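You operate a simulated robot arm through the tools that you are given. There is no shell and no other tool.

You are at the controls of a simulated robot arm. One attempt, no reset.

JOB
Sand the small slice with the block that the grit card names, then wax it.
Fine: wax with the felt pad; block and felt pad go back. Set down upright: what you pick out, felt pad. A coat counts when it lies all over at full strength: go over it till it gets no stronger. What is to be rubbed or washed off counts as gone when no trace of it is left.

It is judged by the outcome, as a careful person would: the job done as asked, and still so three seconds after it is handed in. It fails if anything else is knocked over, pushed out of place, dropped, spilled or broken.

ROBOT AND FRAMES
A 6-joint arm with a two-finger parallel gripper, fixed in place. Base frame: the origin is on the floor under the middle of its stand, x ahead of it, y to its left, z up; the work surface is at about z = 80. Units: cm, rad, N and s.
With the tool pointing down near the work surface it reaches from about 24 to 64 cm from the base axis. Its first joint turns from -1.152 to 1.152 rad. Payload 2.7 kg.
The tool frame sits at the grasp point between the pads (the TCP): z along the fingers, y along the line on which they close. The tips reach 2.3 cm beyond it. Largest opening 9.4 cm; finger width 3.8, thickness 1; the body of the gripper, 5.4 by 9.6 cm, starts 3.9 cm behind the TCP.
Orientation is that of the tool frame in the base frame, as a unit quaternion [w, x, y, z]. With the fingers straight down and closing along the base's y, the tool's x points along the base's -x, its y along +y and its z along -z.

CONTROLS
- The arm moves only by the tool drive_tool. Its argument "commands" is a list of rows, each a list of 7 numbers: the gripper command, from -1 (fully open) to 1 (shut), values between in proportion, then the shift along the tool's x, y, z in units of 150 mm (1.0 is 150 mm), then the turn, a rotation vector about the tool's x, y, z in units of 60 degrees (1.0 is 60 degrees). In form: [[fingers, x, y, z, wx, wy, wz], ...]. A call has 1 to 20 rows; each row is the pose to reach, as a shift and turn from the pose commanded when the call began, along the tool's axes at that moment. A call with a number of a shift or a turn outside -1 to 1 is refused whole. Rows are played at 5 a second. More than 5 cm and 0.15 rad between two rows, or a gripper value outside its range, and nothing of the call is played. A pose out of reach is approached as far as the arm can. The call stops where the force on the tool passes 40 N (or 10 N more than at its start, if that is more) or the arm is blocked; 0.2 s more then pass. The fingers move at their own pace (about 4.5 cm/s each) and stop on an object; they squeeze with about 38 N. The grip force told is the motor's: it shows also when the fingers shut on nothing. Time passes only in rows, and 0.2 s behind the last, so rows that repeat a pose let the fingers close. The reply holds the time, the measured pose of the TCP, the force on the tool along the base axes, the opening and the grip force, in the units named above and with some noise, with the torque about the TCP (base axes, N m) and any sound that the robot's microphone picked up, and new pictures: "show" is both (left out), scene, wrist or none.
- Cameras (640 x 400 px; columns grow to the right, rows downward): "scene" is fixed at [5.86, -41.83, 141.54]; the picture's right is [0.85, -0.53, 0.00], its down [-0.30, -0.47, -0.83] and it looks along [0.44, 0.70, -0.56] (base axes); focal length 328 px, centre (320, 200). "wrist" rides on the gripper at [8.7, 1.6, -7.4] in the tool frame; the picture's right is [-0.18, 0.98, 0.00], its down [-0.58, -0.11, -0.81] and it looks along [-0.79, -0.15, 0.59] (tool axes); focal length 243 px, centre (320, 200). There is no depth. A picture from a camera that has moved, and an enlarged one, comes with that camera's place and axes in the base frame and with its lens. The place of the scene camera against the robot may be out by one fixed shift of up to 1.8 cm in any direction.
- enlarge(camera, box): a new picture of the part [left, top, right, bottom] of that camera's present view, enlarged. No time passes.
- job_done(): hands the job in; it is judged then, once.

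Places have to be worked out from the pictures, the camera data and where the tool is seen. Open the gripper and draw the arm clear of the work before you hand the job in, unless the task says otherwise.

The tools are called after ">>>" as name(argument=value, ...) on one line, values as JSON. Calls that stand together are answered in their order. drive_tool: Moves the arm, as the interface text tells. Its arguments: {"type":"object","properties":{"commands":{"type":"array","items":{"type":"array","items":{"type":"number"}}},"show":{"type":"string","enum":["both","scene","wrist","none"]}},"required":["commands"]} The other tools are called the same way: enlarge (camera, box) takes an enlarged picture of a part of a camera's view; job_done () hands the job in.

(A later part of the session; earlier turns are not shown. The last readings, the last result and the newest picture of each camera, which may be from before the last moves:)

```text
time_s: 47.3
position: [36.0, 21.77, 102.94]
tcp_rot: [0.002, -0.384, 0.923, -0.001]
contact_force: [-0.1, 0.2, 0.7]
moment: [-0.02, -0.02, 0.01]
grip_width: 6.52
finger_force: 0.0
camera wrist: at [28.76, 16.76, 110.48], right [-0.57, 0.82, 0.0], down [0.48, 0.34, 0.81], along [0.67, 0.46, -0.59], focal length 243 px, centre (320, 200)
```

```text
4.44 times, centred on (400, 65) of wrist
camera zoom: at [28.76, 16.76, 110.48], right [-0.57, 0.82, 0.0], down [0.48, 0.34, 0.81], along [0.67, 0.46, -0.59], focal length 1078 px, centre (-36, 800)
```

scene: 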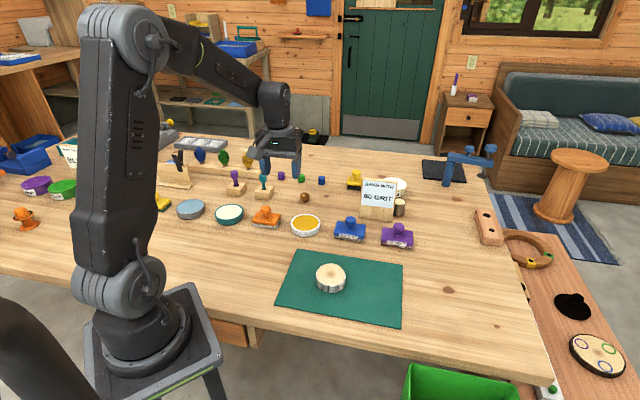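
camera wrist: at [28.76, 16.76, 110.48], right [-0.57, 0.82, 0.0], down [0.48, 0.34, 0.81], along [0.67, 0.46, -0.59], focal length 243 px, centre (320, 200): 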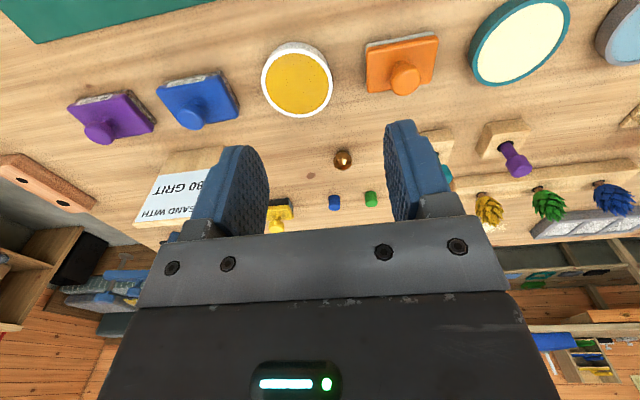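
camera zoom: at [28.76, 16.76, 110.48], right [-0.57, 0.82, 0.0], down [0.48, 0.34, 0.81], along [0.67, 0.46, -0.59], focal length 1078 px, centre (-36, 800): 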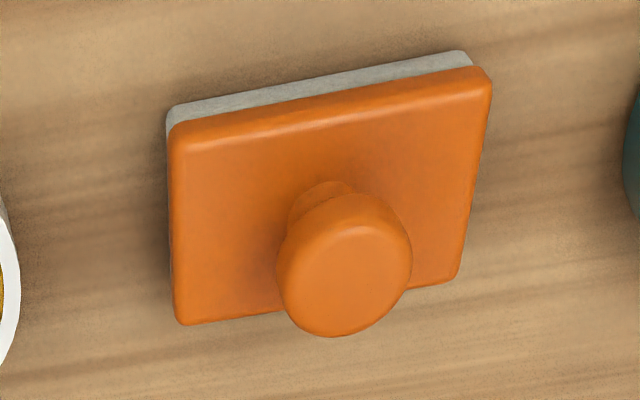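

I take the amber disc in the white dish as the wax (tools precede their dishes in the row: felt pad then amber dish). The felt pad's centre is about (34.75, 31.95), long axis -45°; I move above it, turning the fingers to its short side.

>>> drive_tool(commands=[[-0.38, -0.053, 0.067, 0.041, 0, 0, 0.125], [-0.38, -0.106, 0.135, 0.082, 0, 0, 0.25], [-0.38, -0.159, 0.202, 0.123, 0, 0, 0.375], [-0.38, -0.212, 0.269, 0.164, 0, 0, 0.5], [-0.38, -0.264, 0.336, 0.204, 0, 0, 0.625], [-0.38, -0.317, 0.404, 0.245, 0, 0, 0.75], [-0.38, -0.37, 0.471, 0.286, 0, 0, 0.875], [-0.38, -0.423, 0.538, 0.327, 0, 0, 1.0], [-0.38, -0.423, 0.538, 0.327, 0, 0, 1.0]], show="none")

>>> drive_tool(commands=[[-0.38, 0, 0, 0, 0, 0, 0.125], [-0.38, 0, 0, 0, 0, 0, 0.25], [-0.38, 0, 0, 0, 0, 0, 0.375], [-0.38, 0, 0, 0, 0, 0, 0.5], [-0.38, 0, 0, 0, 0, 0, 0.5]], show="both")

```text
time_s: 49.3
position: [34.93, 32.17, 98.13]
tcp_rot: [0.003, 0.13, 0.991, 0.001]
contact_force: [0.0, -0.9, -0.1]
moment: [-0.01, -0.01, -0.02]
grip_width: 6.5
finger_force: 0.1
```

```text
time_s: 50.5
position: [34.76, 32.08, 97.9]
tcp_rot: [0.002, 0.383, 0.924, 0.001]
contact_force: [0.3, 0.3, -1.1]
moment: [0.03, 0.01, 0.01]
grip_width: 6.5
finger_force: 0.0
camera wrist: at [29.81, 39.31, 105.57], right [0.83, 0.56, 0.0], down [0.33, -0.49, 0.81], along [0.46, -0.67, -0.59], focal length 243 px, centre (320, 200)
```

scene: 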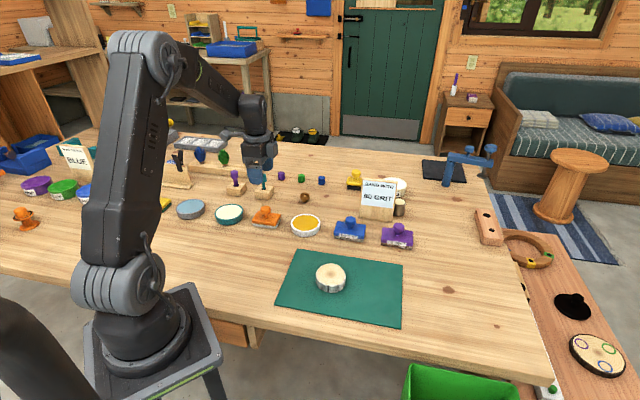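
wrist: 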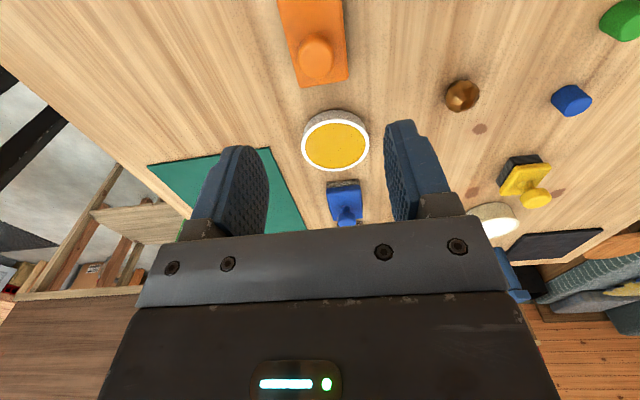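

The pad lies under the gripper, knob slightly off in tool -y. I descend to z≈90 with a small correction and re-check.

>>> drive_tool(commands=[[-0.38, 0.005, -0.02, 0.18, 0, 0, 0], [-0.38, 0.005, -0.02, 0.36, 0, 0, 0], [-0.38, 0.005, -0.02, 0.527, 0, 0, 0], [-0.38, 0.005, -0.02, 0.527, 0, 0, 0]], show="wrist")

>>> enlarge(camera="wrist", box=[240, 0, 400, 160])

```text
time_s: 51.5
position: [34.53, 31.96, 90.03]
tcp_rot: [0.002, 0.382, 0.924, 0.001]
contact_force: [0.2, 0.2, -0.1]
moment: [-0.03, 0.01, 0.0]
grip_width: 6.5
finger_force: 0.0
camera wrist: at [29.52, 39.16, 97.54], right [0.82, 0.57, 0.0], down [0.33, -0.49, 0.81], along [0.46, -0.66, -0.59], focal length 243 px, centre (320, 200)
```

wrist: 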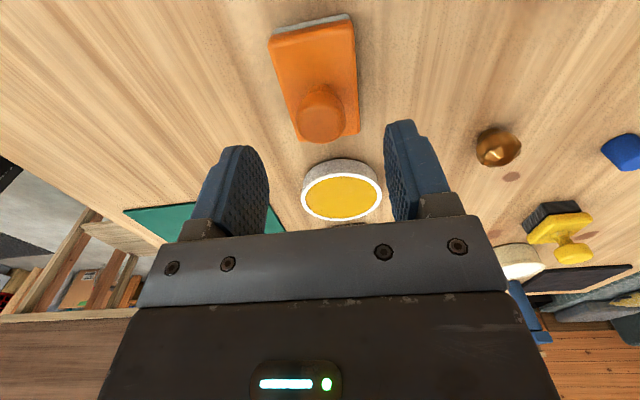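

```text
2.50 times, centred on (320, 80) of wrist
camera zoom: at [29.52, 39.16, 97.54], right [0.82, 0.57, 0.0], down [0.33, -0.49, 0.81], along [0.46, -0.66, -0.59], focal length 606 px, centre (320, 500)
```

zoom: 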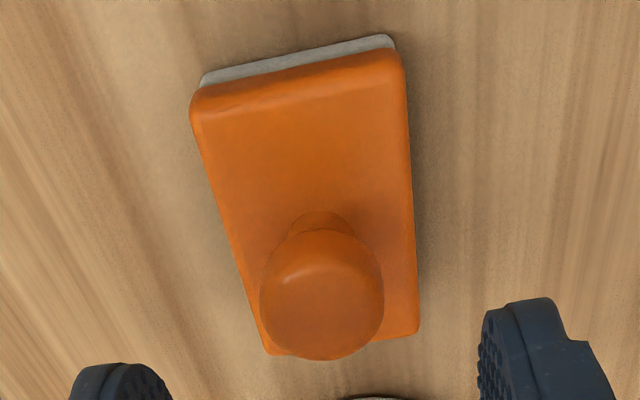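

Well centred. I descend to z≈85.3 with fingers open around the knob.

>>> drive_tool(commands=[[-0.38, 0, 0, 0.12, 0, 0, 0], [-0.38, 0, 0, 0.22, 0, 0, 0], [-0.38, 0, 0, 0.29, 0, 0, 0], [-0.38, 0, 0, 0.315, 0, 0, 0], [-0.38, 0, 0, 0.315, 0, 0, 0]], show="both")

>>> enlarge(camera="scene", box=[235, 175, 325, 245])

>>> enlarge(camera="wrist", box=[200, 50, 440, 240])

```text
time_s: 52.7
position: [34.42, 31.75, 85.38]
tcp_rot: [0.003, 0.382, 0.924, 0.001]
contact_force: [1.0, 0.1, -0.4]
moment: [0.04, 0.0, -0.03]
grip_width: 6.49
finger_force: 0.1
camera wrist: at [29.57, 39.04, 92.9], right [0.82, 0.57, 0.0], down [0.33, -0.49, 0.81], along [0.46, -0.66, -0.59], focal length 243 px, centre (320, 200)
```

scene: 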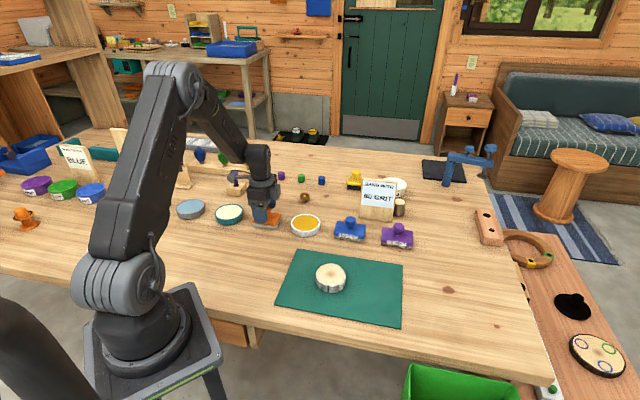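
wrist: 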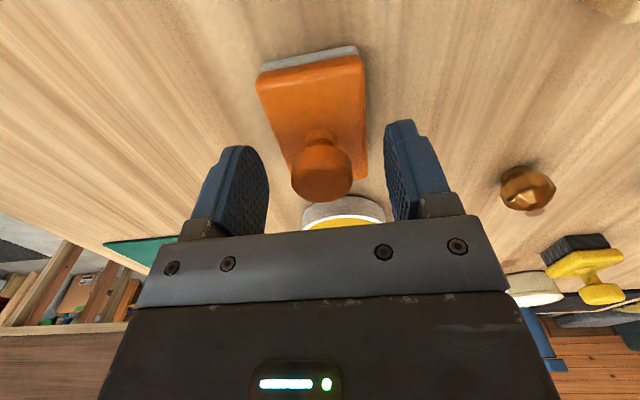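

```text
5.71 times, centred on (280, 210) of scene
camera zoom: at [5.86, -41.83, 141.54], right [0.85, -0.53, 0.0], down [-0.3, -0.47, -0.83], along [0.44, 0.7, -0.56], focal length 1874 px, centre (549, 143)
```

zoom: 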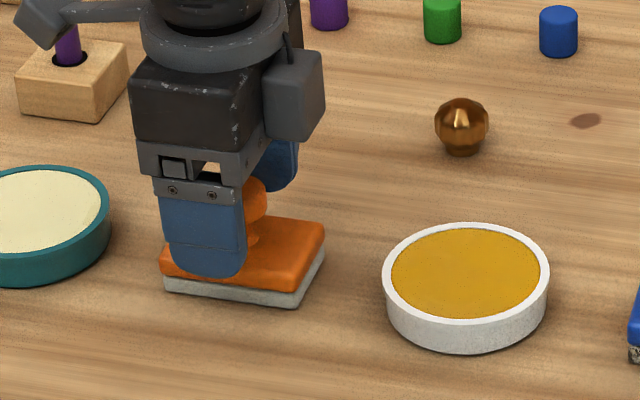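

```text
2.11 times, centred on (320, 145) of wrist
camera zoom: at [29.57, 39.04, 92.9], right [0.82, 0.57, 0.0], down [0.33, -0.49, 0.81], along [0.46, -0.66, -0.59], focal length 511 px, centre (320, 316)
```

zoom: 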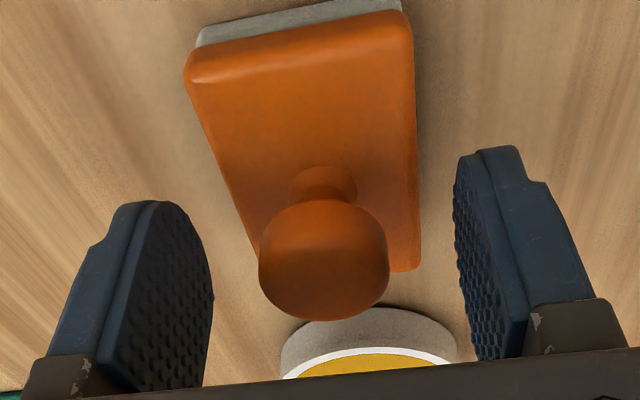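

Knob sits between the pads with no contact. I close on it.

>>> drive_tool(commands=[[0.2, 0, 0, 0, 0, 0, 0], [1, 0, 0, 0, 0, 0, 0], [1, 0, 0, 0, 0, 0, 0], [1, 0, 0, 0, 0, 0, 0]], show="wrist")

```text
time_s: 53.7
position: [34.55, 31.79, 85.42]
tcp_rot: [0.003, 0.382, 0.924, 0.001]
contact_force: [-0.7, -1.4, 0.9]
moment: [-0.03, 0.06, 0.0]
grip_width: 2.89
finger_force: 38.1
camera wrist: at [29.56, 39.05, 92.92], right [0.82, 0.57, 0.0], down [0.33, -0.49, 0.81], along [0.46, -0.66, -0.59], focal length 243 px, centre (320, 200)
```

wrist: 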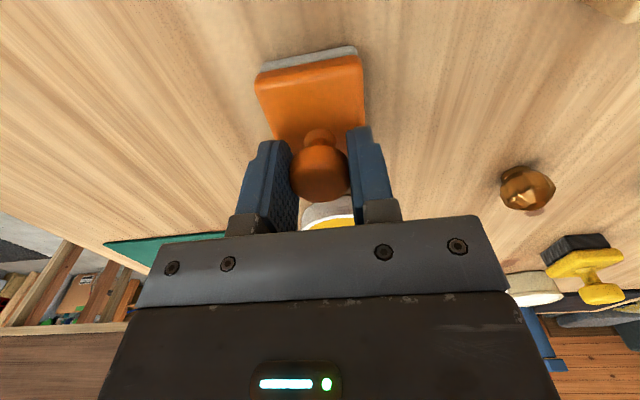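

Gripped (home: TCP ≈(34.5, 31.78, 85.4)). I lift and carry the pad over the amber dish at about (43.05, 23.3).

>>> drive_tool(commands=[[1, 0, 0, -0.1, 0, 0, 0], [1, 0, 0, -0.25, 0, 0, 0], [1, 0, 0, -0.4, 0, 0, 0], [1, -0.2, 0, -0.4, 0, 0, 0], [1, -0.4, 0, -0.4, 0, 0, 0], [1, -0.6, 0, -0.4, 0, 0, 0], [1, -0.803, 0.002, -0.4, 0, 0, 0], [1, -0.803, 0.002, -0.4, 0, 0, 0]], show="both")

>>> enlarge(camera="scene", box=[265, 175, 355, 245])

>>> enlarge(camera="wrist", box=[200, 20, 440, 210])

```text
time_s: 55.5
position: [43.18, 23.37, 91.5]
tcp_rot: [0.003, 0.381, 0.924, 0.001]
contact_force: [-0.5, -1.1, -1.2]
moment: [0.01, 0.0, 0.0]
grip_width: 2.87
finger_force: 38.0
camera wrist: at [38.26, 30.65, 99.06], right [0.82, 0.57, 0.0], down [0.33, -0.49, 0.81], along [0.46, -0.66, -0.59], focal length 243 px, centre (320, 200)
```

scene: 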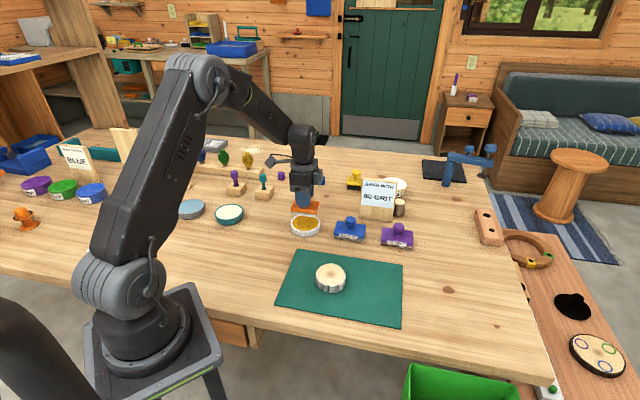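
wrist: 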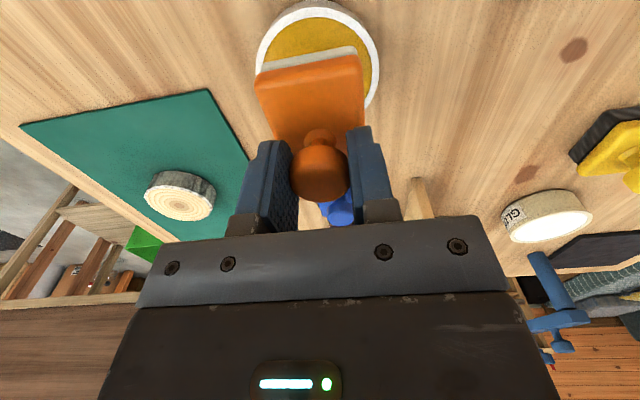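

```text
5.71 times, centred on (310, 210) of scene
camera zoom: at [5.86, -41.83, 141.54], right [0.85, -0.53, 0.0], down [-0.3, -0.47, -0.83], along [0.44, 0.7, -0.56], focal length 1874 px, centre (377, 143)
```

zoom: 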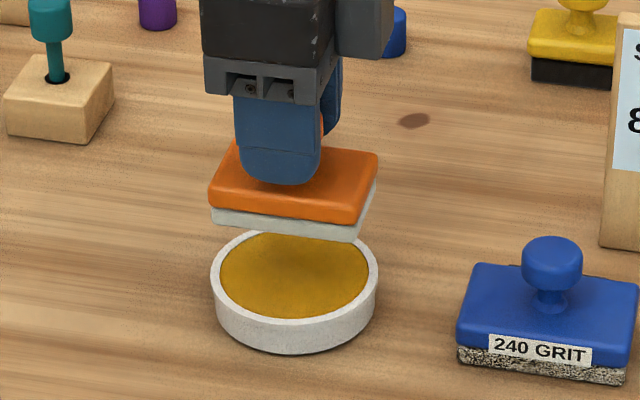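

```text
2.11 times, centred on (320, 115) of wrist
camera zoom: at [38.26, 30.65, 99.06], right [0.82, 0.57, 0.0], down [0.33, -0.49, 0.81], along [0.46, -0.66, -0.59], focal length 511 px, centre (320, 379)
```

zoom: 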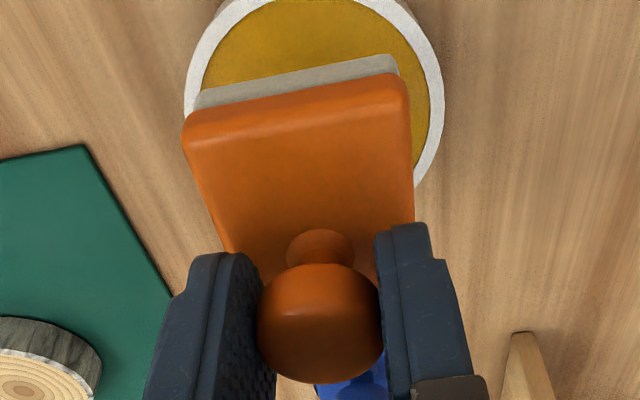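

The pad hovers above the dish. I zoom to refine the dish centre relative to the pad.

>>> enlarge(camera="wrist", box=[240, 0, 400, 120])

```text
3.33 times, centred on (320, 60) of wrist
camera zoom: at [38.26, 30.65, 99.06], right [0.82, 0.57, 0.0], down [0.33, -0.49, 0.81], along [0.46, -0.66, -0.59], focal length 809 px, centre (320, 667)
```

zoom: 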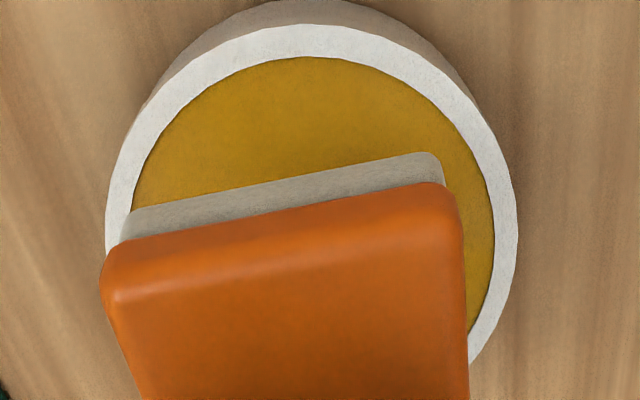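

Pad and dish are aligned to about 1 mm. I lower to just above the rim, then feel for contact.

>>> drive_tool(commands=[[1, 0, 0, 0.1, 0, 0, 0], [1, 0, 0, 0.2, 0, 0, 0], [1, 0, 0, 0.26, 0, 0, 0], [1, 0, 0, 0.26, 0, 0, 0]], show="scene")

>>> enlarge(camera="scene", box=[275, 190, 345, 245])

```text
time_s: 56.5
position: [43.29, 23.43, 87.52]
tcp_rot: [0.002, 0.381, 0.925, 0.001]
contact_force: [-1.4, -2.4, 6.0]
moment: [-0.15, 0.25, 0.02]
grip_width: 2.88
finger_force: 37.9
```

scene: 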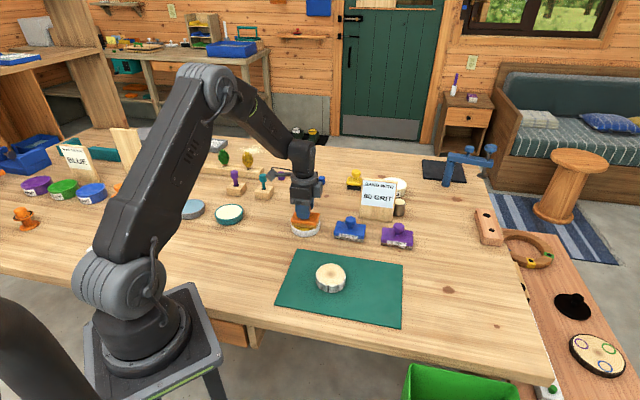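

```text
7.27 times, centred on (310, 218) of scene
camera zoom: at [5.85, -41.84, 141.54], right [0.85, -0.53, 0.0], down [-0.3, -0.47, -0.83], along [0.44, 0.7, -0.56], focal length 2385 px, centre (393, 73)
```

zoom: 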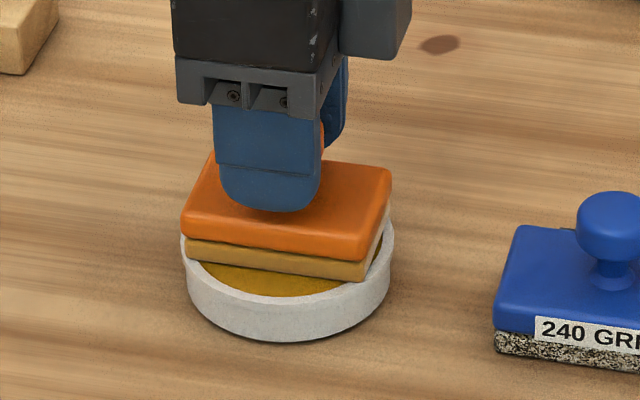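

The felt has turned amber at the contact (6 N) – it's picking up wax. I hold a moment so it loads fully.

>>> drive_tool(commands=[[1, 0, 0, 0.002, 0, 0, 0], [1, 0, 0, 0.002, 0, 0, 0], [1, 0, 0, 0.002, 0, 0, 0], [1, 0, 0, 0.002, 0, 0, 0]], show="scene")

>>> enlarge(camera="scene", box=[275, 190, 345, 245])

```text
time_s: 57.5
position: [43.25, 23.48, 87.58]
tcp_rot: [0.003, 0.382, 0.924, 0.001]
contact_force: [-2.4, 1.4, 12.9]
moment: [-0.14, 0.26, 0.0]
grip_width: 2.88
finger_force: 38.5
```

scene: 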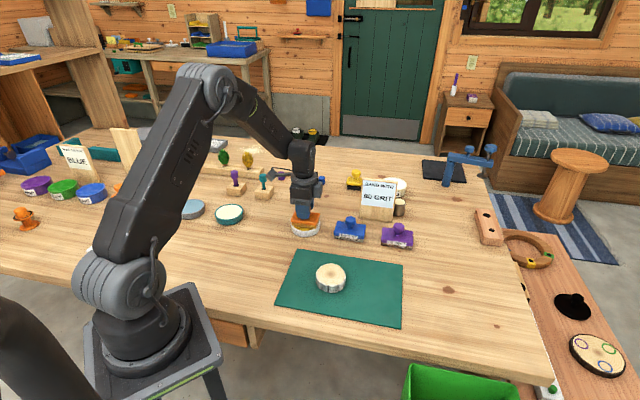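

```text
7.27 times, centred on (310, 218) of scene
camera zoom: at [5.84, -41.84, 141.54], right [0.85, -0.53, 0.0], down [-0.3, -0.47, -0.83], along [0.44, 0.7, -0.56], focal length 2385 px, centre (393, 73)
```

zoom: 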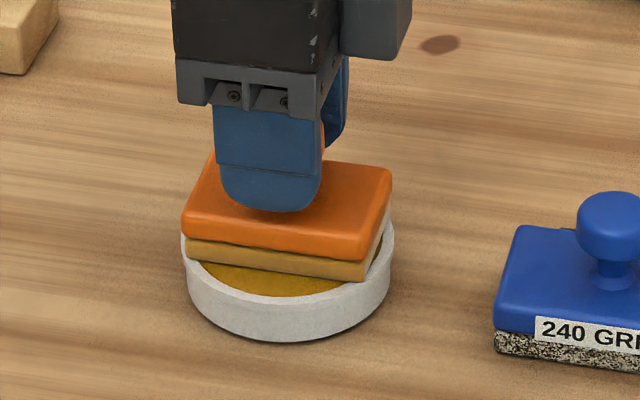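

I lift the pad and look at the felt's colour and the dish position.

>>> drive_tool(commands=[[1, 0, 0, -0.03, 0, 0, 0], [1, 0, 0, -0.15, 0, 0, 0], [1, 0, 0, -0.35, 0, 0, 0], [1, 0, 0, -0.45, 0, 0, 0], [1, 0, 0, -0.45, 0, 0, 0]], show="both")

>>> enlarge(camera="scene", box=[265, 170, 355, 245])

>>> enlarge(camera="wrist", box=[200, 0, 440, 210])

```text
time_s: 58.7
position: [42.98, 23.26, 94.4]
tcp_rot: [0.003, 0.382, 0.924, 0.001]
contact_force: [-1.0, -0.5, -0.7]
moment: [-0.01, -0.02, 0.02]
grip_width: 2.88
finger_force: 38.0
camera wrist: at [38.02, 30.53, 101.91], right [0.82, 0.57, 0.0], down [0.33, -0.49, 0.81], along [0.46, -0.66, -0.59], focal length 243 px, centre (320, 200)
```

scene: 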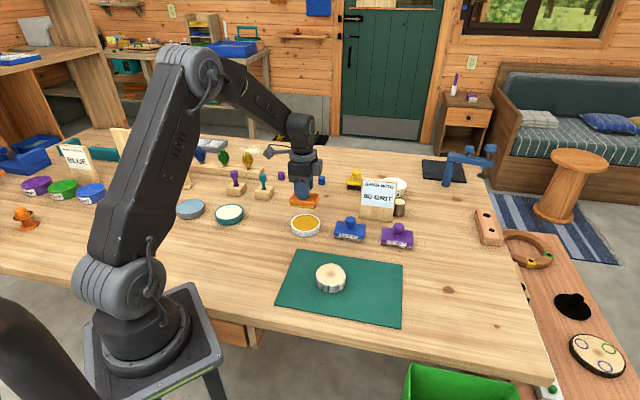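
wrist: 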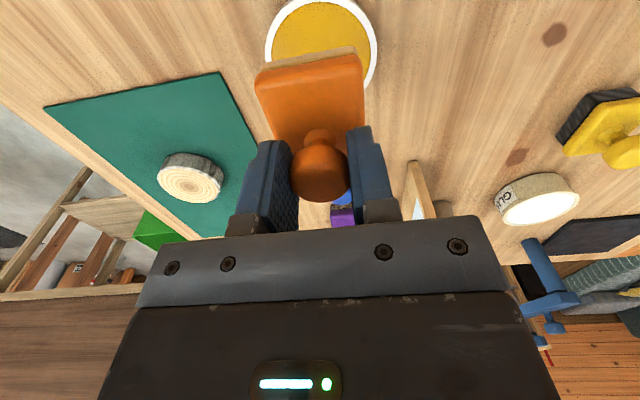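

```text
5.33 times, centred on (310, 208) of scene
camera zoom: at [5.86, -41.83, 141.54], right [0.85, -0.53, 0.0], down [-0.3, -0.47, -0.83], along [0.44, 0.7, -0.56], focal length 1749 px, centre (373, 160)
```

zoom: 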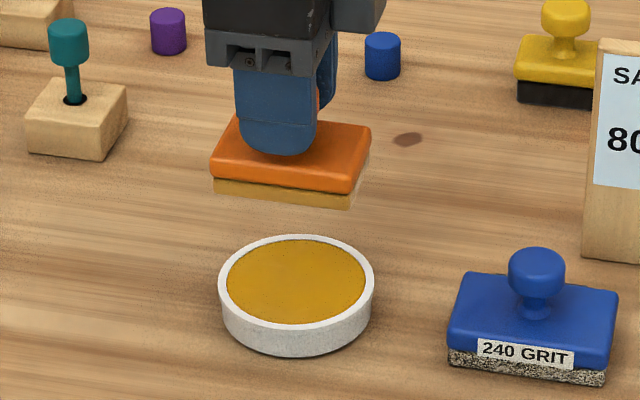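

```text
1.90 times, centred on (320, 105) of wrist
camera zoom: at [38.02, 30.53, 101.91], right [0.82, 0.57, 0.0], down [0.33, -0.49, 0.81], along [0.46, -0.66, -0.59], focal length 462 px, centre (320, 381)
```

zoom: 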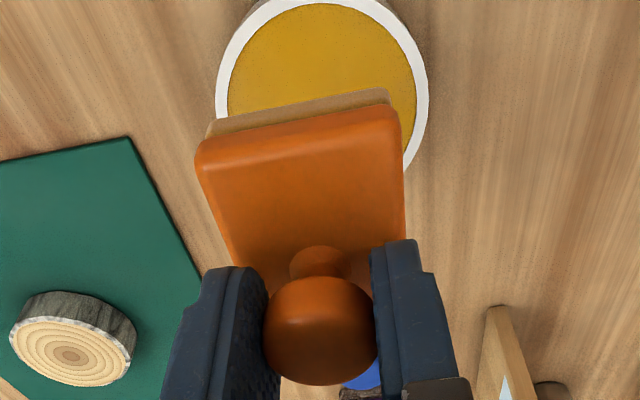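

The pad is loaded and the dish hasn't moved. I carry it to above the slice.

>>> drive_tool(commands=[[1, -0.1, -0.163, 0, 0, 0, 0], [1, -0.2, -0.325, 0, 0, 0, 0], [1, -0.3, -0.488, 0, 0, 0, 0], [1, -0.4, -0.65, 0, 0, 0, 0], [1, -0.5, -0.81, 0, 0, 0, 0], [1, -0.6, -0.97, 0, 0, 0, 0], [1, -0.6, -0.97, 0, 0, 0, 0]], show="none")

>>> drive_tool(commands=[[1, -0.05, -0.082, 0, 0, 0, 0], [1, -0.1, -0.163, 0.05, 0, 0, 0], [1, -0.151, -0.244, 0.15, 0, 0, 0], [1, -0.151, -0.244, 0.24, 0, 0, 0], [1, -0.151, -0.244, 0.24, 0, 0, 0]], show="both")

>>> enlarge(camera="wrist", box=[200, 0, 440, 210])

```text
time_s: 60.3
position: [38.94, 6.76, 94.25]
tcp_rot: [0.002, 0.382, 0.924, 0.001]
contact_force: [0.6, -0.3, -0.6]
moment: [-0.01, 0.02, -0.01]
grip_width: 2.88
finger_force: 37.5
```

```text
time_s: 61.5
position: [38.04, 2.42, 90.56]
tcp_rot: [0.002, 0.382, 0.924, 0.001]
contact_force: [1.0, 0.7, -0.4]
moment: [0.01, 0.03, 0.0]
grip_width: 2.88
finger_force: 37.8
camera wrist: at [33.11, 9.67, 98.12], right [0.82, 0.57, 0.0], down [0.33, -0.49, 0.81], along [0.46, -0.66, -0.59], focal length 243 px, centre (320, 200)
```

scene: 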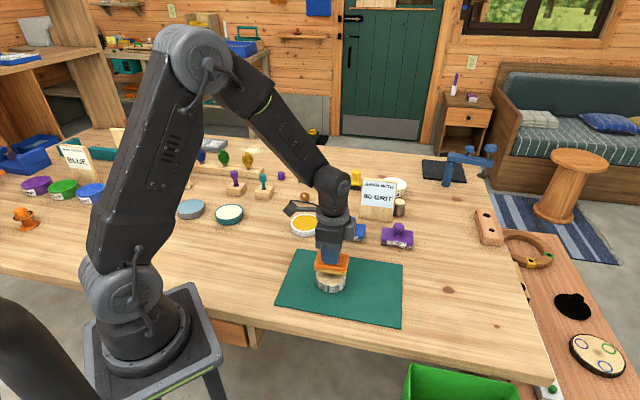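
wrist: 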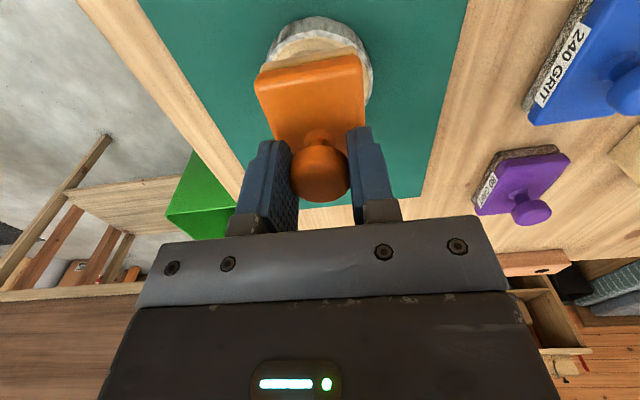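

```text
1.90 times, centred on (320, 105) of wrist
camera zoom: at [33.11, 9.67, 98.12], right [0.82, 0.57, 0.0], down [0.33, -0.49, 0.81], along [0.46, -0.66, -0.59], focal length 462 px, centre (320, 381)
```

zoom: 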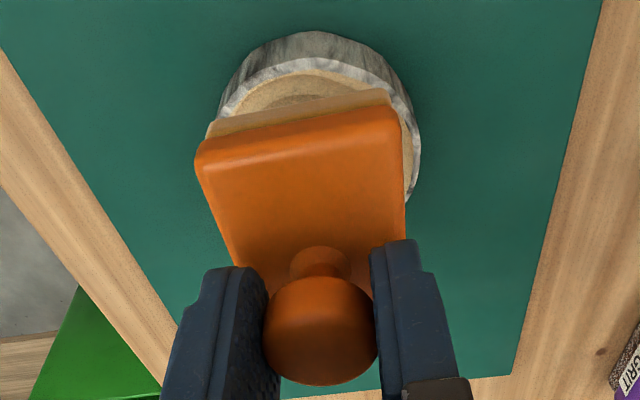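

Pad is over the slice with the slice centre within 0.3 cm of it. I lower to just above contact.

>>> drive_tool(commands=[[1, 0.005, -0.01, 0.07, 0, 0, 0], [1, 0.005, -0.01, 0.13, 0, 0, 0], [1, 0.005, -0.01, 0.15, 0, 0, 0], [1, 0.005, -0.01, 0.15, 0, 0, 0]], show="none")

```text
time_s: 62.5
position: [37.99, 2.46, 88.39]
tcp_rot: [0.002, 0.382, 0.924, 0.001]
contact_force: [-0.4, -0.4, -1.1]
moment: [0.02, -0.01, -0.02]
grip_width: 2.86
finger_force: 38.4
```

>>> drive_tool(commands=[[1, 0, 0, 0.006, 0, 0, 0], [1, 0, 0, 0.012, 0, 0, 0], [1, 0, 0, 0.016, 0, 0, 0]], show="none")

```text
time_s: 63.3
position: [37.98, 2.44, 88.19]
tcp_rot: [0.003, 0.382, 0.924, 0.001]
contact_force: [-2.1, -1.0, 10.8]
moment: [-0.2, 0.29, -0.02]
grip_width: 2.88
finger_force: 37.8
```

Contact at 10.8 N. I rub with strokes across the face at different offsets.

>>> drive_tool(commands=[[1, 0, 0.04, -0.001, 0, 0, 0], [1, 0, 0.08, -0.001, 0, 0, 0], [1, 0, 0.12, -0.001, 0, 0, 0], [1, 0, 0.08, -0.001, 0, 0, 0], [1, 0, 0.04, -0.001, 0, 0, 0], [1, 0, 0, -0.001, 0, 0, 0], [1, 0, -0.04, -0.001, 0, 0, 0], [1, 0, -0.08, -0.001, 0, 0, 0], [1, 0.01, -0.11, -0.001, 0, 0, 0], [1, 0.04, -0.08, -0.001, 0, 0, 0], [1, 0.04, -0.04, -0.001, 0, 0, 0], [1, 0.04, 0, -0.001, 0, 0, 0], [1, 0.04, 0.04, -0.001, 0, 0, 0], [1, 0.04, 0.08, -0.001, 0, 0, 0], [1, 0.02, 0.12, -0.001, 0, 0, 0], [1, -0.02, 0.11, -0.001, 0, 0, 0], [1, -0.04, 0.08, -0.001, 0, 0, 0], [1, -0.04, 0.04, -0.001, 0, 0, 0], [1, -0.04, 0, -0.001, 0, 0, 0], [1, -0.04, -0.04, -0.001, 0, 0, 0]], show="scene")

>>> enlarge(camera="scene", box=[290, 230, 380, 310])

```text
time_s: 67.5
position: [38.1, 1.6, 88.07]
tcp_rot: [0.002, 0.382, 0.924, 0.001]
contact_force: [1.1, 1.6, 2.8]
moment: [0.07, 0.01, -0.02]
grip_width: 2.91
finger_force: 37.6
```

scene: 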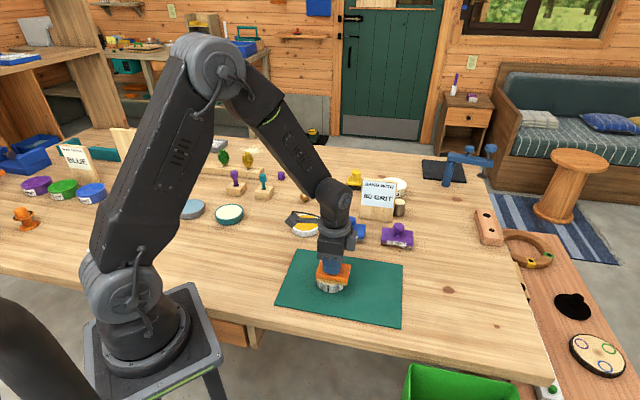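

```text
5.00 times, centred on (335, 270) of scene
camera zoom: at [5.86, -41.83, 141.54], right [0.85, -0.53, 0.0], down [-0.3, -0.47, -0.83], along [0.44, 0.7, -0.56], focal length 1640 px, centre (245, -150)
```

zoom: 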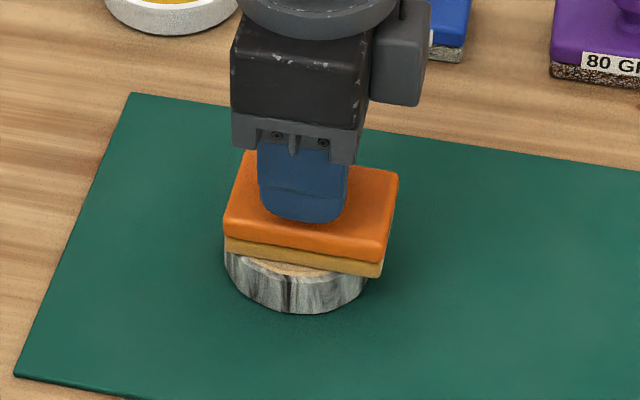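

Force got light at the end. I lift aside to see how the coat is forming.

>>> drive_tool(commands=[[1, 0.04, 0.04, -0.1, 0, 0, 0], [1, 0.04, 0.1, -0.25, 0, 0, 0], [1, 0.04, 0.35, -0.3, 0, 0, 0], [1, 0.04, 0.6, -0.3, 0, 0, 0], [1, 0.04, 0.72, -0.3, 0, 0, 0]], show="both")

>>> enlarge(camera="scene", box=[300, 250, 365, 300])

>>> enlarge(camera="wrist", box=[120, 20, 260, 150])

```text
time_s: 68.7
position: [45.11, 9.76, 92.72]
tcp_rot: [0.002, 0.382, 0.924, 0.001]
contact_force: [1.2, -0.8, 0.0]
moment: [0.0, 0.02, -0.02]
grip_width: 2.9
finger_force: 37.6
camera wrist: at [40.24, 17.0, 100.26], right [0.82, 0.57, 0.0], down [0.33, -0.49, 0.81], along [0.46, -0.66, -0.59], focal length 243 px, centre (320, 200)
```

scene: 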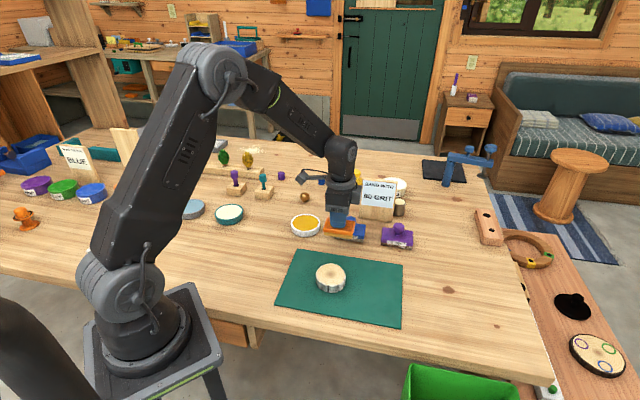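
wrist: 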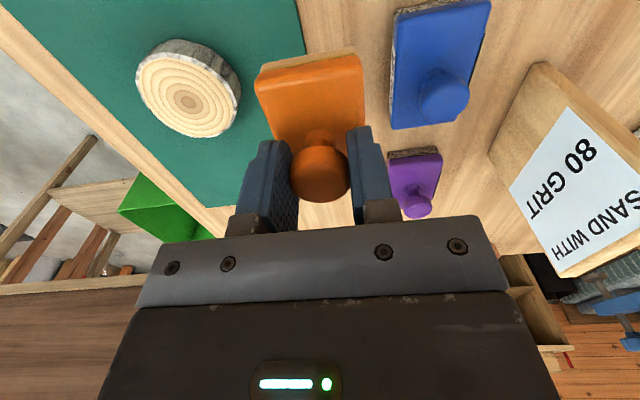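

```text
8.00 times, centred on (332, 275) of scene
camera zoom: at [5.86, -41.83, 141.54], right [0.85, -0.53, 0.0], down [-0.3, -0.47, -0.83], along [0.44, 0.7, -0.56], focal length 2623 px, centre (220, -400)
```

zoom: 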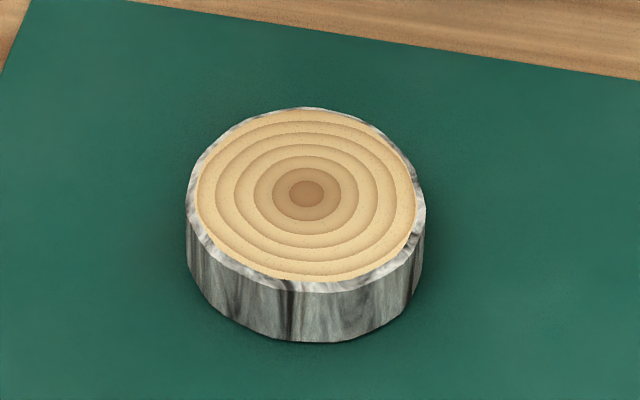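

```text
3.08 times, centred on (190, 85) of wrist
camera zoom: at [40.24, 17.0, 100.26], right [0.82, 0.57, 0.0], down [0.33, -0.49, 0.81], along [0.46, -0.66, -0.59], focal length 746 px, centre (720, 554)
```

zoom: 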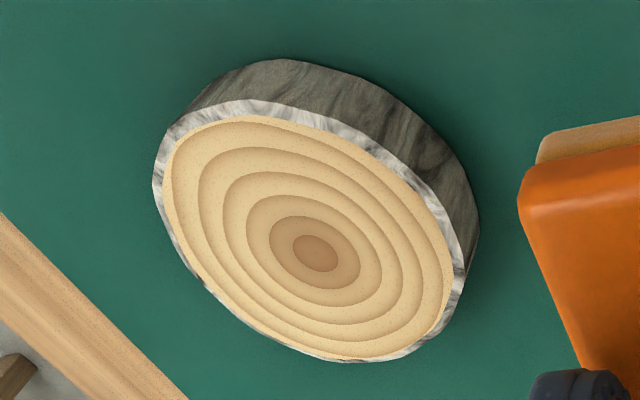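

The change is subtle. I compare at the same magnification as after sanding.

>>> enlarge(camera="scene", box=[313, 260, 350, 290])

>>> enlarge(camera="scene", box=[310, 195, 380, 250])

```text
13.33 times, centred on (332, 275) of scene
camera zoom: at [5.86, -41.83, 141.54], right [0.85, -0.53, 0.0], down [-0.3, -0.47, -0.83], along [0.44, 0.7, -0.56], focal length 4372 px, centre (167, -800)
```

zoom: 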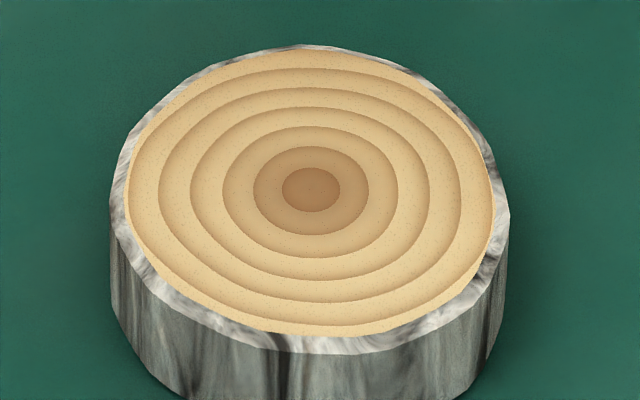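

```text
7.27 times, centred on (345, 222) of scene
camera zoom: at [5.86, -41.83, 141.54], right [0.85, -0.53, 0.0], down [-0.3, -0.47, -0.83], along [0.44, 0.7, -0.56], focal length 2385 px, centre (138, 36)
```

zoom: 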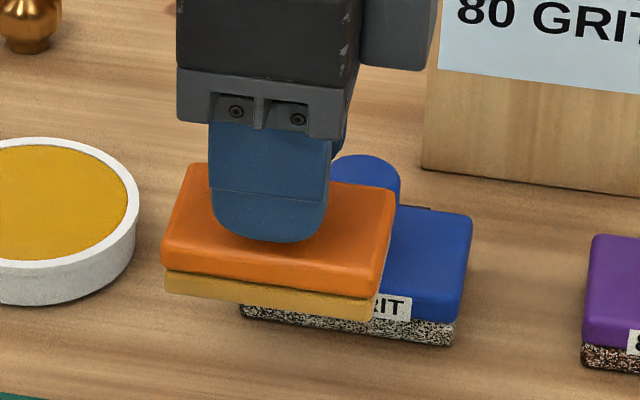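

The coat isn't clearly visible yet, so more rubbing with firmer pressure is needed. I go back above the slice.

>>> drive_tool(commands=[[1, -0.005, -0.25, 0, 0, 0, 0], [1, -0.01, -0.5, 0, 0, 0, 0], [1, -0.011, -0.682, 0.1, 0, 0, 0], [1, -0.011, -0.682, 0.22, 0, 0, 0], [1, -0.011, -0.682, 0.287, 0, 0, 0], [1, -0.011, -0.682, 0.287, 0, 0, 0]], show="none")

>>> drive_tool(commands=[[1, 0, 0, 0.006, 0, 0, 0], [1, 0, 0, 0.012, 0, 0, 0], [1, 0, 0, 0.018, 0, 0, 0], [1, 0, 0, 0.018, 0, 0, 0]], show="none")

```text
time_s: 70.1
position: [38.07, 2.47, 88.59]
tcp_rot: [0.002, 0.383, 0.924, 0.001]
contact_force: [0.0, 0.0, -1.1]
moment: [0.0, 0.02, 0.04]
grip_width: 2.88
finger_force: 37.7
```

```text
time_s: 71.1
position: [38.02, 2.34, 88.17]
tcp_rot: [0.002, 0.383, 0.924, 0.002]
contact_force: [-1.1, -0.9, 7.4]
moment: [-0.13, 0.18, 0.03]
grip_width: 2.89
finger_force: 38.6
```

In contact at ~8 N; I press a bit more and rub in a wider pattern.

>>> drive_tool(commands=[[1, 0, 0.04, 0.003, 0, 0, 0], [1, 0, 0.08, 0.003, 0, 0, 0], [1, 0, 0.12, 0.003, 0, 0, 0], [1, 0, 0.08, 0.003, 0, 0, 0], [1, 0, 0.04, 0.003, 0, 0, 0], [1, 0, 0, 0.003, 0, 0, 0], [1, 0, -0.04, 0.003, 0, 0, 0], [1, 0, -0.08, 0.003, 0, 0, 0], [1, 0.01, -0.11, 0.003, 0, 0, 0], [1, 0.04, -0.08, 0.003, 0, 0, 0], [1, 0.04, -0.04, 0.003, 0, 0, 0], [1, 0.04, 0, 0.003, 0, 0, 0], [1, 0.04, 0.04, 0.003, 0, 0, 0], [1, 0.04, 0.08, 0.003, 0, 0, 0], [1, 0.02, 0.12, 0.003, 0, 0, 0], [1, -0.02, 0.11, 0.003, 0, 0, 0], [1, -0.03, 0.08, 0.003, 0, 0, 0], [1, -0.03, 0.04, 0.003, 0, 0, 0], [1, -0.03, 0, 0.003, 0, 0, 0], [1, 0, 0, 0.003, 0, 0, 0]], show="scene")

>>> enlarge(camera="scene", box=[290, 230, 380, 310])

```text
time_s: 73.7
position: [37.48, 2.73, 88.13]
tcp_rot: [0.0, 0.382, 0.924, 0.0]
contact_force: [-3.0, -0.6, 7.9]
moment: [0.12, 0.15, 0.02]
grip_width: 2.92
finger_force: 38.4
stopped in row 13: the force on the tool passed its limit at 40 N (the readings are from after the stop); the commanded pose is now the measured one
```

scene: 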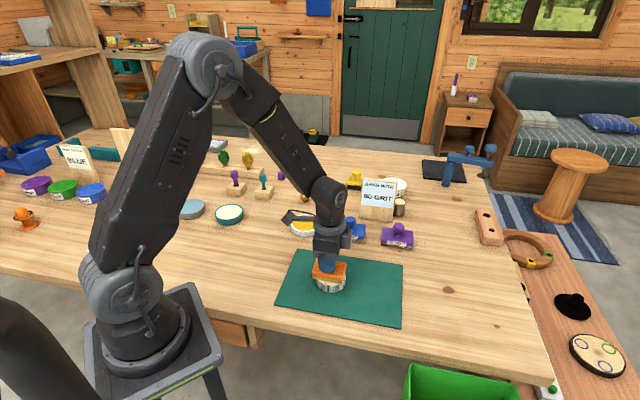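

```text
5.00 times, centred on (335, 270) of scene
camera zoom: at [5.84, -41.84, 141.54], right [0.85, -0.53, 0.0], down [-0.3, -0.47, -0.83], along [0.44, 0.7, -0.56], focal length 1640 px, centre (245, -150)
```

zoom: 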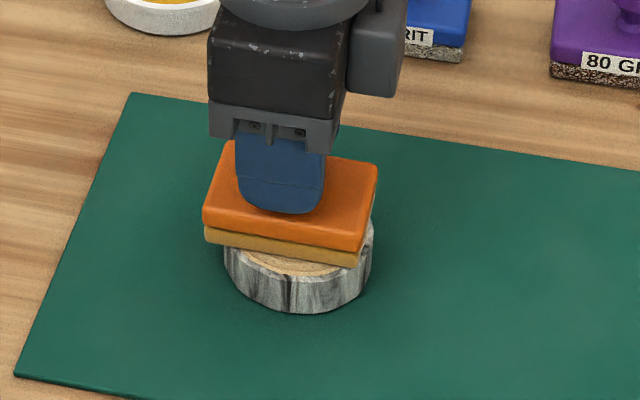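

Slice hasn't moved; force peaked at 40 N mid-stroke. I continue from here with no extra push, sweeping the rest of the face.

>>> drive_tool(commands=[[1, 0, 0.04, -0.001, 0, 0, 0], [1, 0, 0.08, -0.001, 0, 0, 0], [1, -0.02, 0.11, -0.001, 0, 0, 0], [1, -0.05, 0.11, -0.001, 0, 0, 0], [1, -0.05, 0.07, -0.001, 0, 0, 0], [1, -0.05, 0.03, -0.001, 0, 0, 0], [1, -0.05, -0.01, -0.001, 0, 0, 0], [1, -0.05, -0.05, -0.001, 0, 0, 0], [1, -0.05, -0.09, -0.001, 0, 0, 0], [1, -0.05, -0.12, -0.001, 0, 0, 0], [1, -0.08, -0.09, -0.001, 0, 0, 0], [1, -0.08, -0.05, -0.001, 0, 0, 0], [1, -0.08, -0.01, -0.001, 0, 0, 0], [1, -0.08, 0.03, -0.001, 0, 0, 0], [1, -0.08, 0.07, -0.001, 0, 0, 0], [1, -0.07, 0.1, -0.001, 0, 0, 0], [1, -0.04, 0.07, -0.001, 0, 0, 0], [1, -0.03, 0.03, -0.001, 0, 0, 0], [1, -0.03, -0.01, -0.001, 0, 0, 0]], show="scene")

>>> enlarge(camera="scene", box=[290, 230, 380, 310])

```text
time_s: 77.7
position: [37.63, 2.32, 88.01]
tcp_rot: [0.0, 0.382, 0.924, 0.0]
contact_force: [1.5, 2.1, 6.1]
moment: [0.04, -0.25, 0.08]
grip_width: 2.9
finger_force: 37.7
```

scene: 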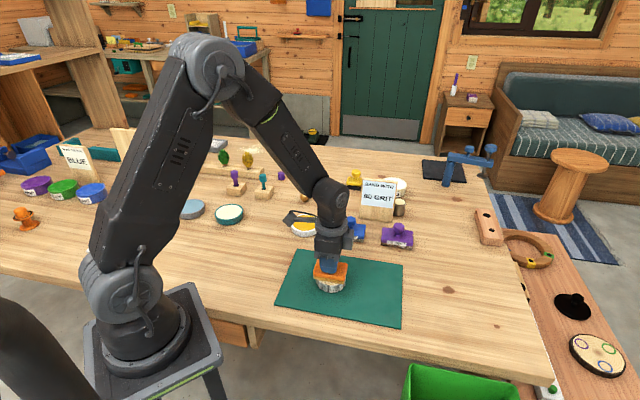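

```text
5.00 times, centred on (335, 270) of scene
camera zoom: at [5.86, -41.83, 141.54], right [0.85, -0.53, 0.0], down [-0.3, -0.47, -0.83], along [0.44, 0.7, -0.56], focal length 1640 px, centre (245, -150)
```

zoom: 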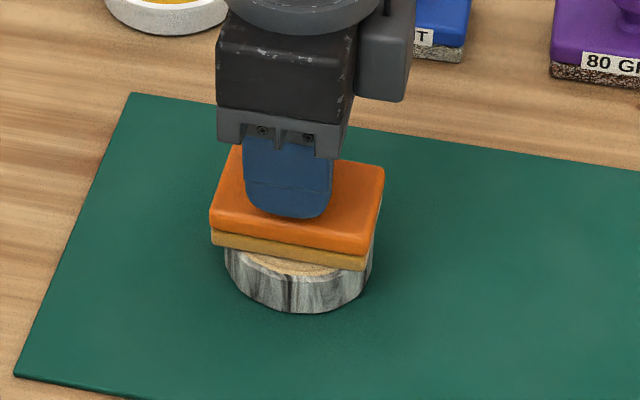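

Good contact through that pass. I lift aside to inspect the coat again.

>>> drive_tool(commands=[[1, 0.01, 0.02, -0.1, 0, 0, 0], [1, 0.01, 0.1, -0.25, 0, 0, 0], [1, 0.01, 0.35, -0.3, 0, 0, 0], [1, 0.01, 0.6, -0.3, 0, 0, 0], [1, 0.01, 0.7, -0.3, 0, 0, 0]], show="both")

>>> enlarge(camera="scene", box=[313, 260, 350, 290])

>>> enlarge(camera="wrist", box=[120, 20, 260, 150])

```text
time_s: 78.9
position: [45.04, 9.72, 92.48]
tcp_rot: [-0.001, 0.382, 0.924, 0.0]
contact_force: [0.4, -0.3, -0.9]
moment: [0.03, 0.0, -0.01]
grip_width: 2.87
finger_force: 38.2
camera wrist: at [40.21, 16.99, 100.13], right [0.82, 0.57, 0.0], down [0.34, -0.49, 0.81], along [0.46, -0.67, -0.59], focal length 243 px, centre (320, 200)
```

scene: 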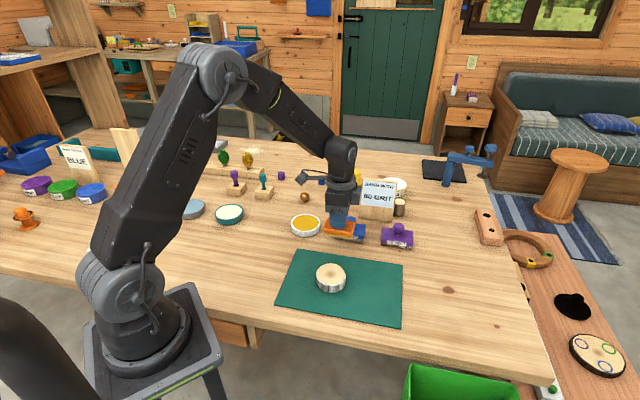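
wrist: 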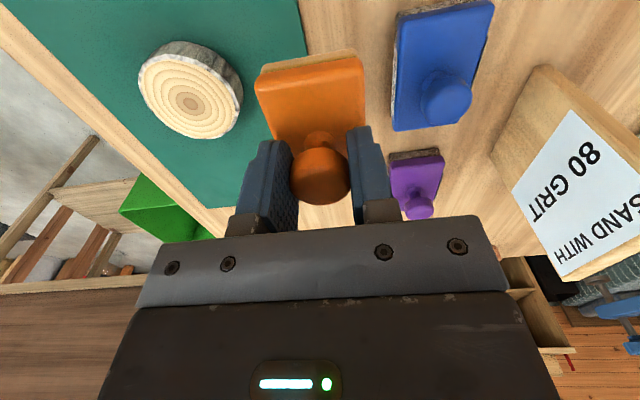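

```text
13.33 times, centred on (332, 275) of scene
camera zoom: at [5.86, -41.83, 141.54], right [0.85, -0.53, 0.0], down [-0.3, -0.47, -0.83], along [0.44, 0.7, -0.56], focal length 4372 px, centre (167, -800)
```

zoom: 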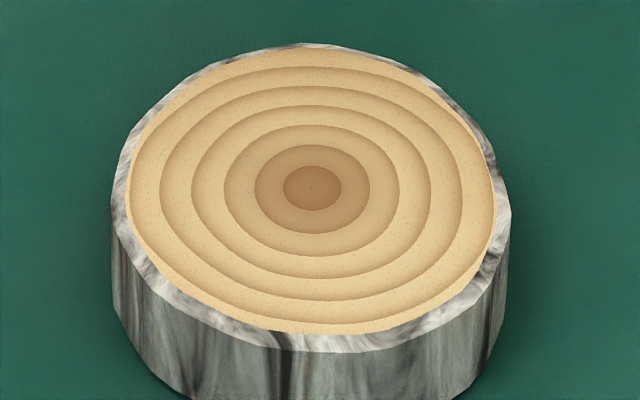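

```text
3.08 times, centred on (190, 85) of wrist
camera zoom: at [40.21, 16.99, 100.13], right [0.82, 0.57, 0.0], down [0.34, -0.49, 0.81], along [0.46, -0.67, -0.59], focal length 746 px, centre (720, 554)
```

zoom: 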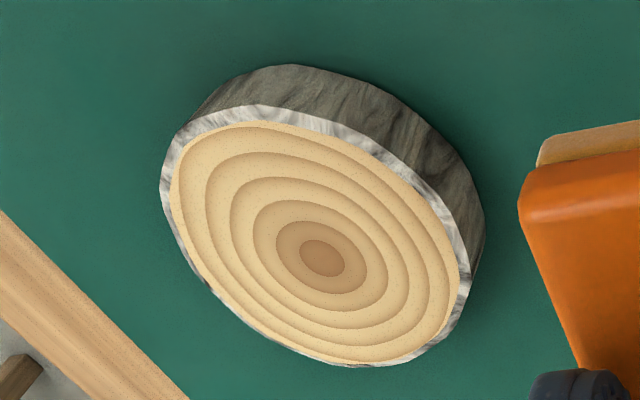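

The face looks a little warmer but not clearly different; I'll compare a tight crop for colour now, then keep rubbing.

>>> enlarge(camera="scene", box=[322, 266, 342, 282])

>>> enlarge(camera="scene", box=[310, 195, 380, 250])

```text
16.00 times, centred on (332, 274) of scene
camera zoom: at [5.86, -41.83, 141.54], right [0.85, -0.53, 0.0], down [-0.3, -0.47, -0.83], along [0.44, 0.7, -0.56], focal length 5247 px, centre (128, -984)
```

zoom: 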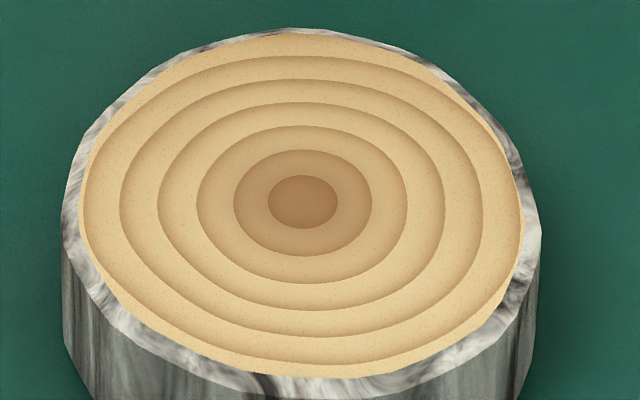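

```text
7.27 times, centred on (345, 222) of scene
camera zoom: at [5.86, -41.83, 141.54], right [0.85, -0.53, 0.0], down [-0.3, -0.47, -0.83], along [0.44, 0.7, -0.56], focal length 2385 px, centre (138, 36)
```

zoom: 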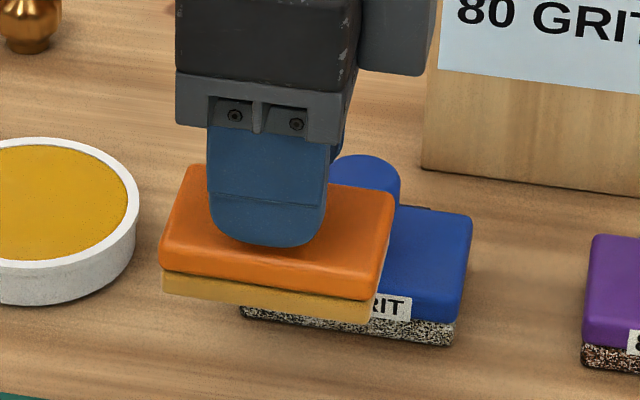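

Felt is still loaded. I return for further passes.

>>> drive_tool(commands=[[1, -0.005, -0.25, 0, 0, 0, 0], [1, -0.01, -0.5, 0, 0, 0, 0], [1, -0.013, -0.683, 0.1, 0, 0, 0], [1, -0.013, -0.683, 0.22, 0, 0, 0], [1, -0.013, -0.683, 0.275, 0, 0, 0], [1, -0.013, -0.683, 0.285, 0, 0, 0], [1, -0.013, -0.683, 0.29, 0, 0, 0]], show="none")

```text
time_s: 80.5
position: [37.88, 2.45, 88.06]
tcp_rot: [-0.001, 0.382, 0.924, -0.001]
contact_force: [0.0, 0.1, -1.1]
moment: [0.0, 0.02, -0.02]
grip_width: 2.87
finger_force: 37.7
```

>>> drive_tool(commands=[[1, 0, 0, 0.005, 0, 0, 0], [1, 0, 0, 0.01, 0, 0, 0], [1, 0, 0, 0.01, 0, 0, 0]], show="none")

```text
time_s: 81.3
position: [37.91, 2.47, 87.98]
tcp_rot: [0.0, 0.382, 0.924, 0.0]
contact_force: [-0.9, 1.6, 5.8]
moment: [0.02, -0.01, 0.01]
grip_width: 2.9
finger_force: 37.7
```

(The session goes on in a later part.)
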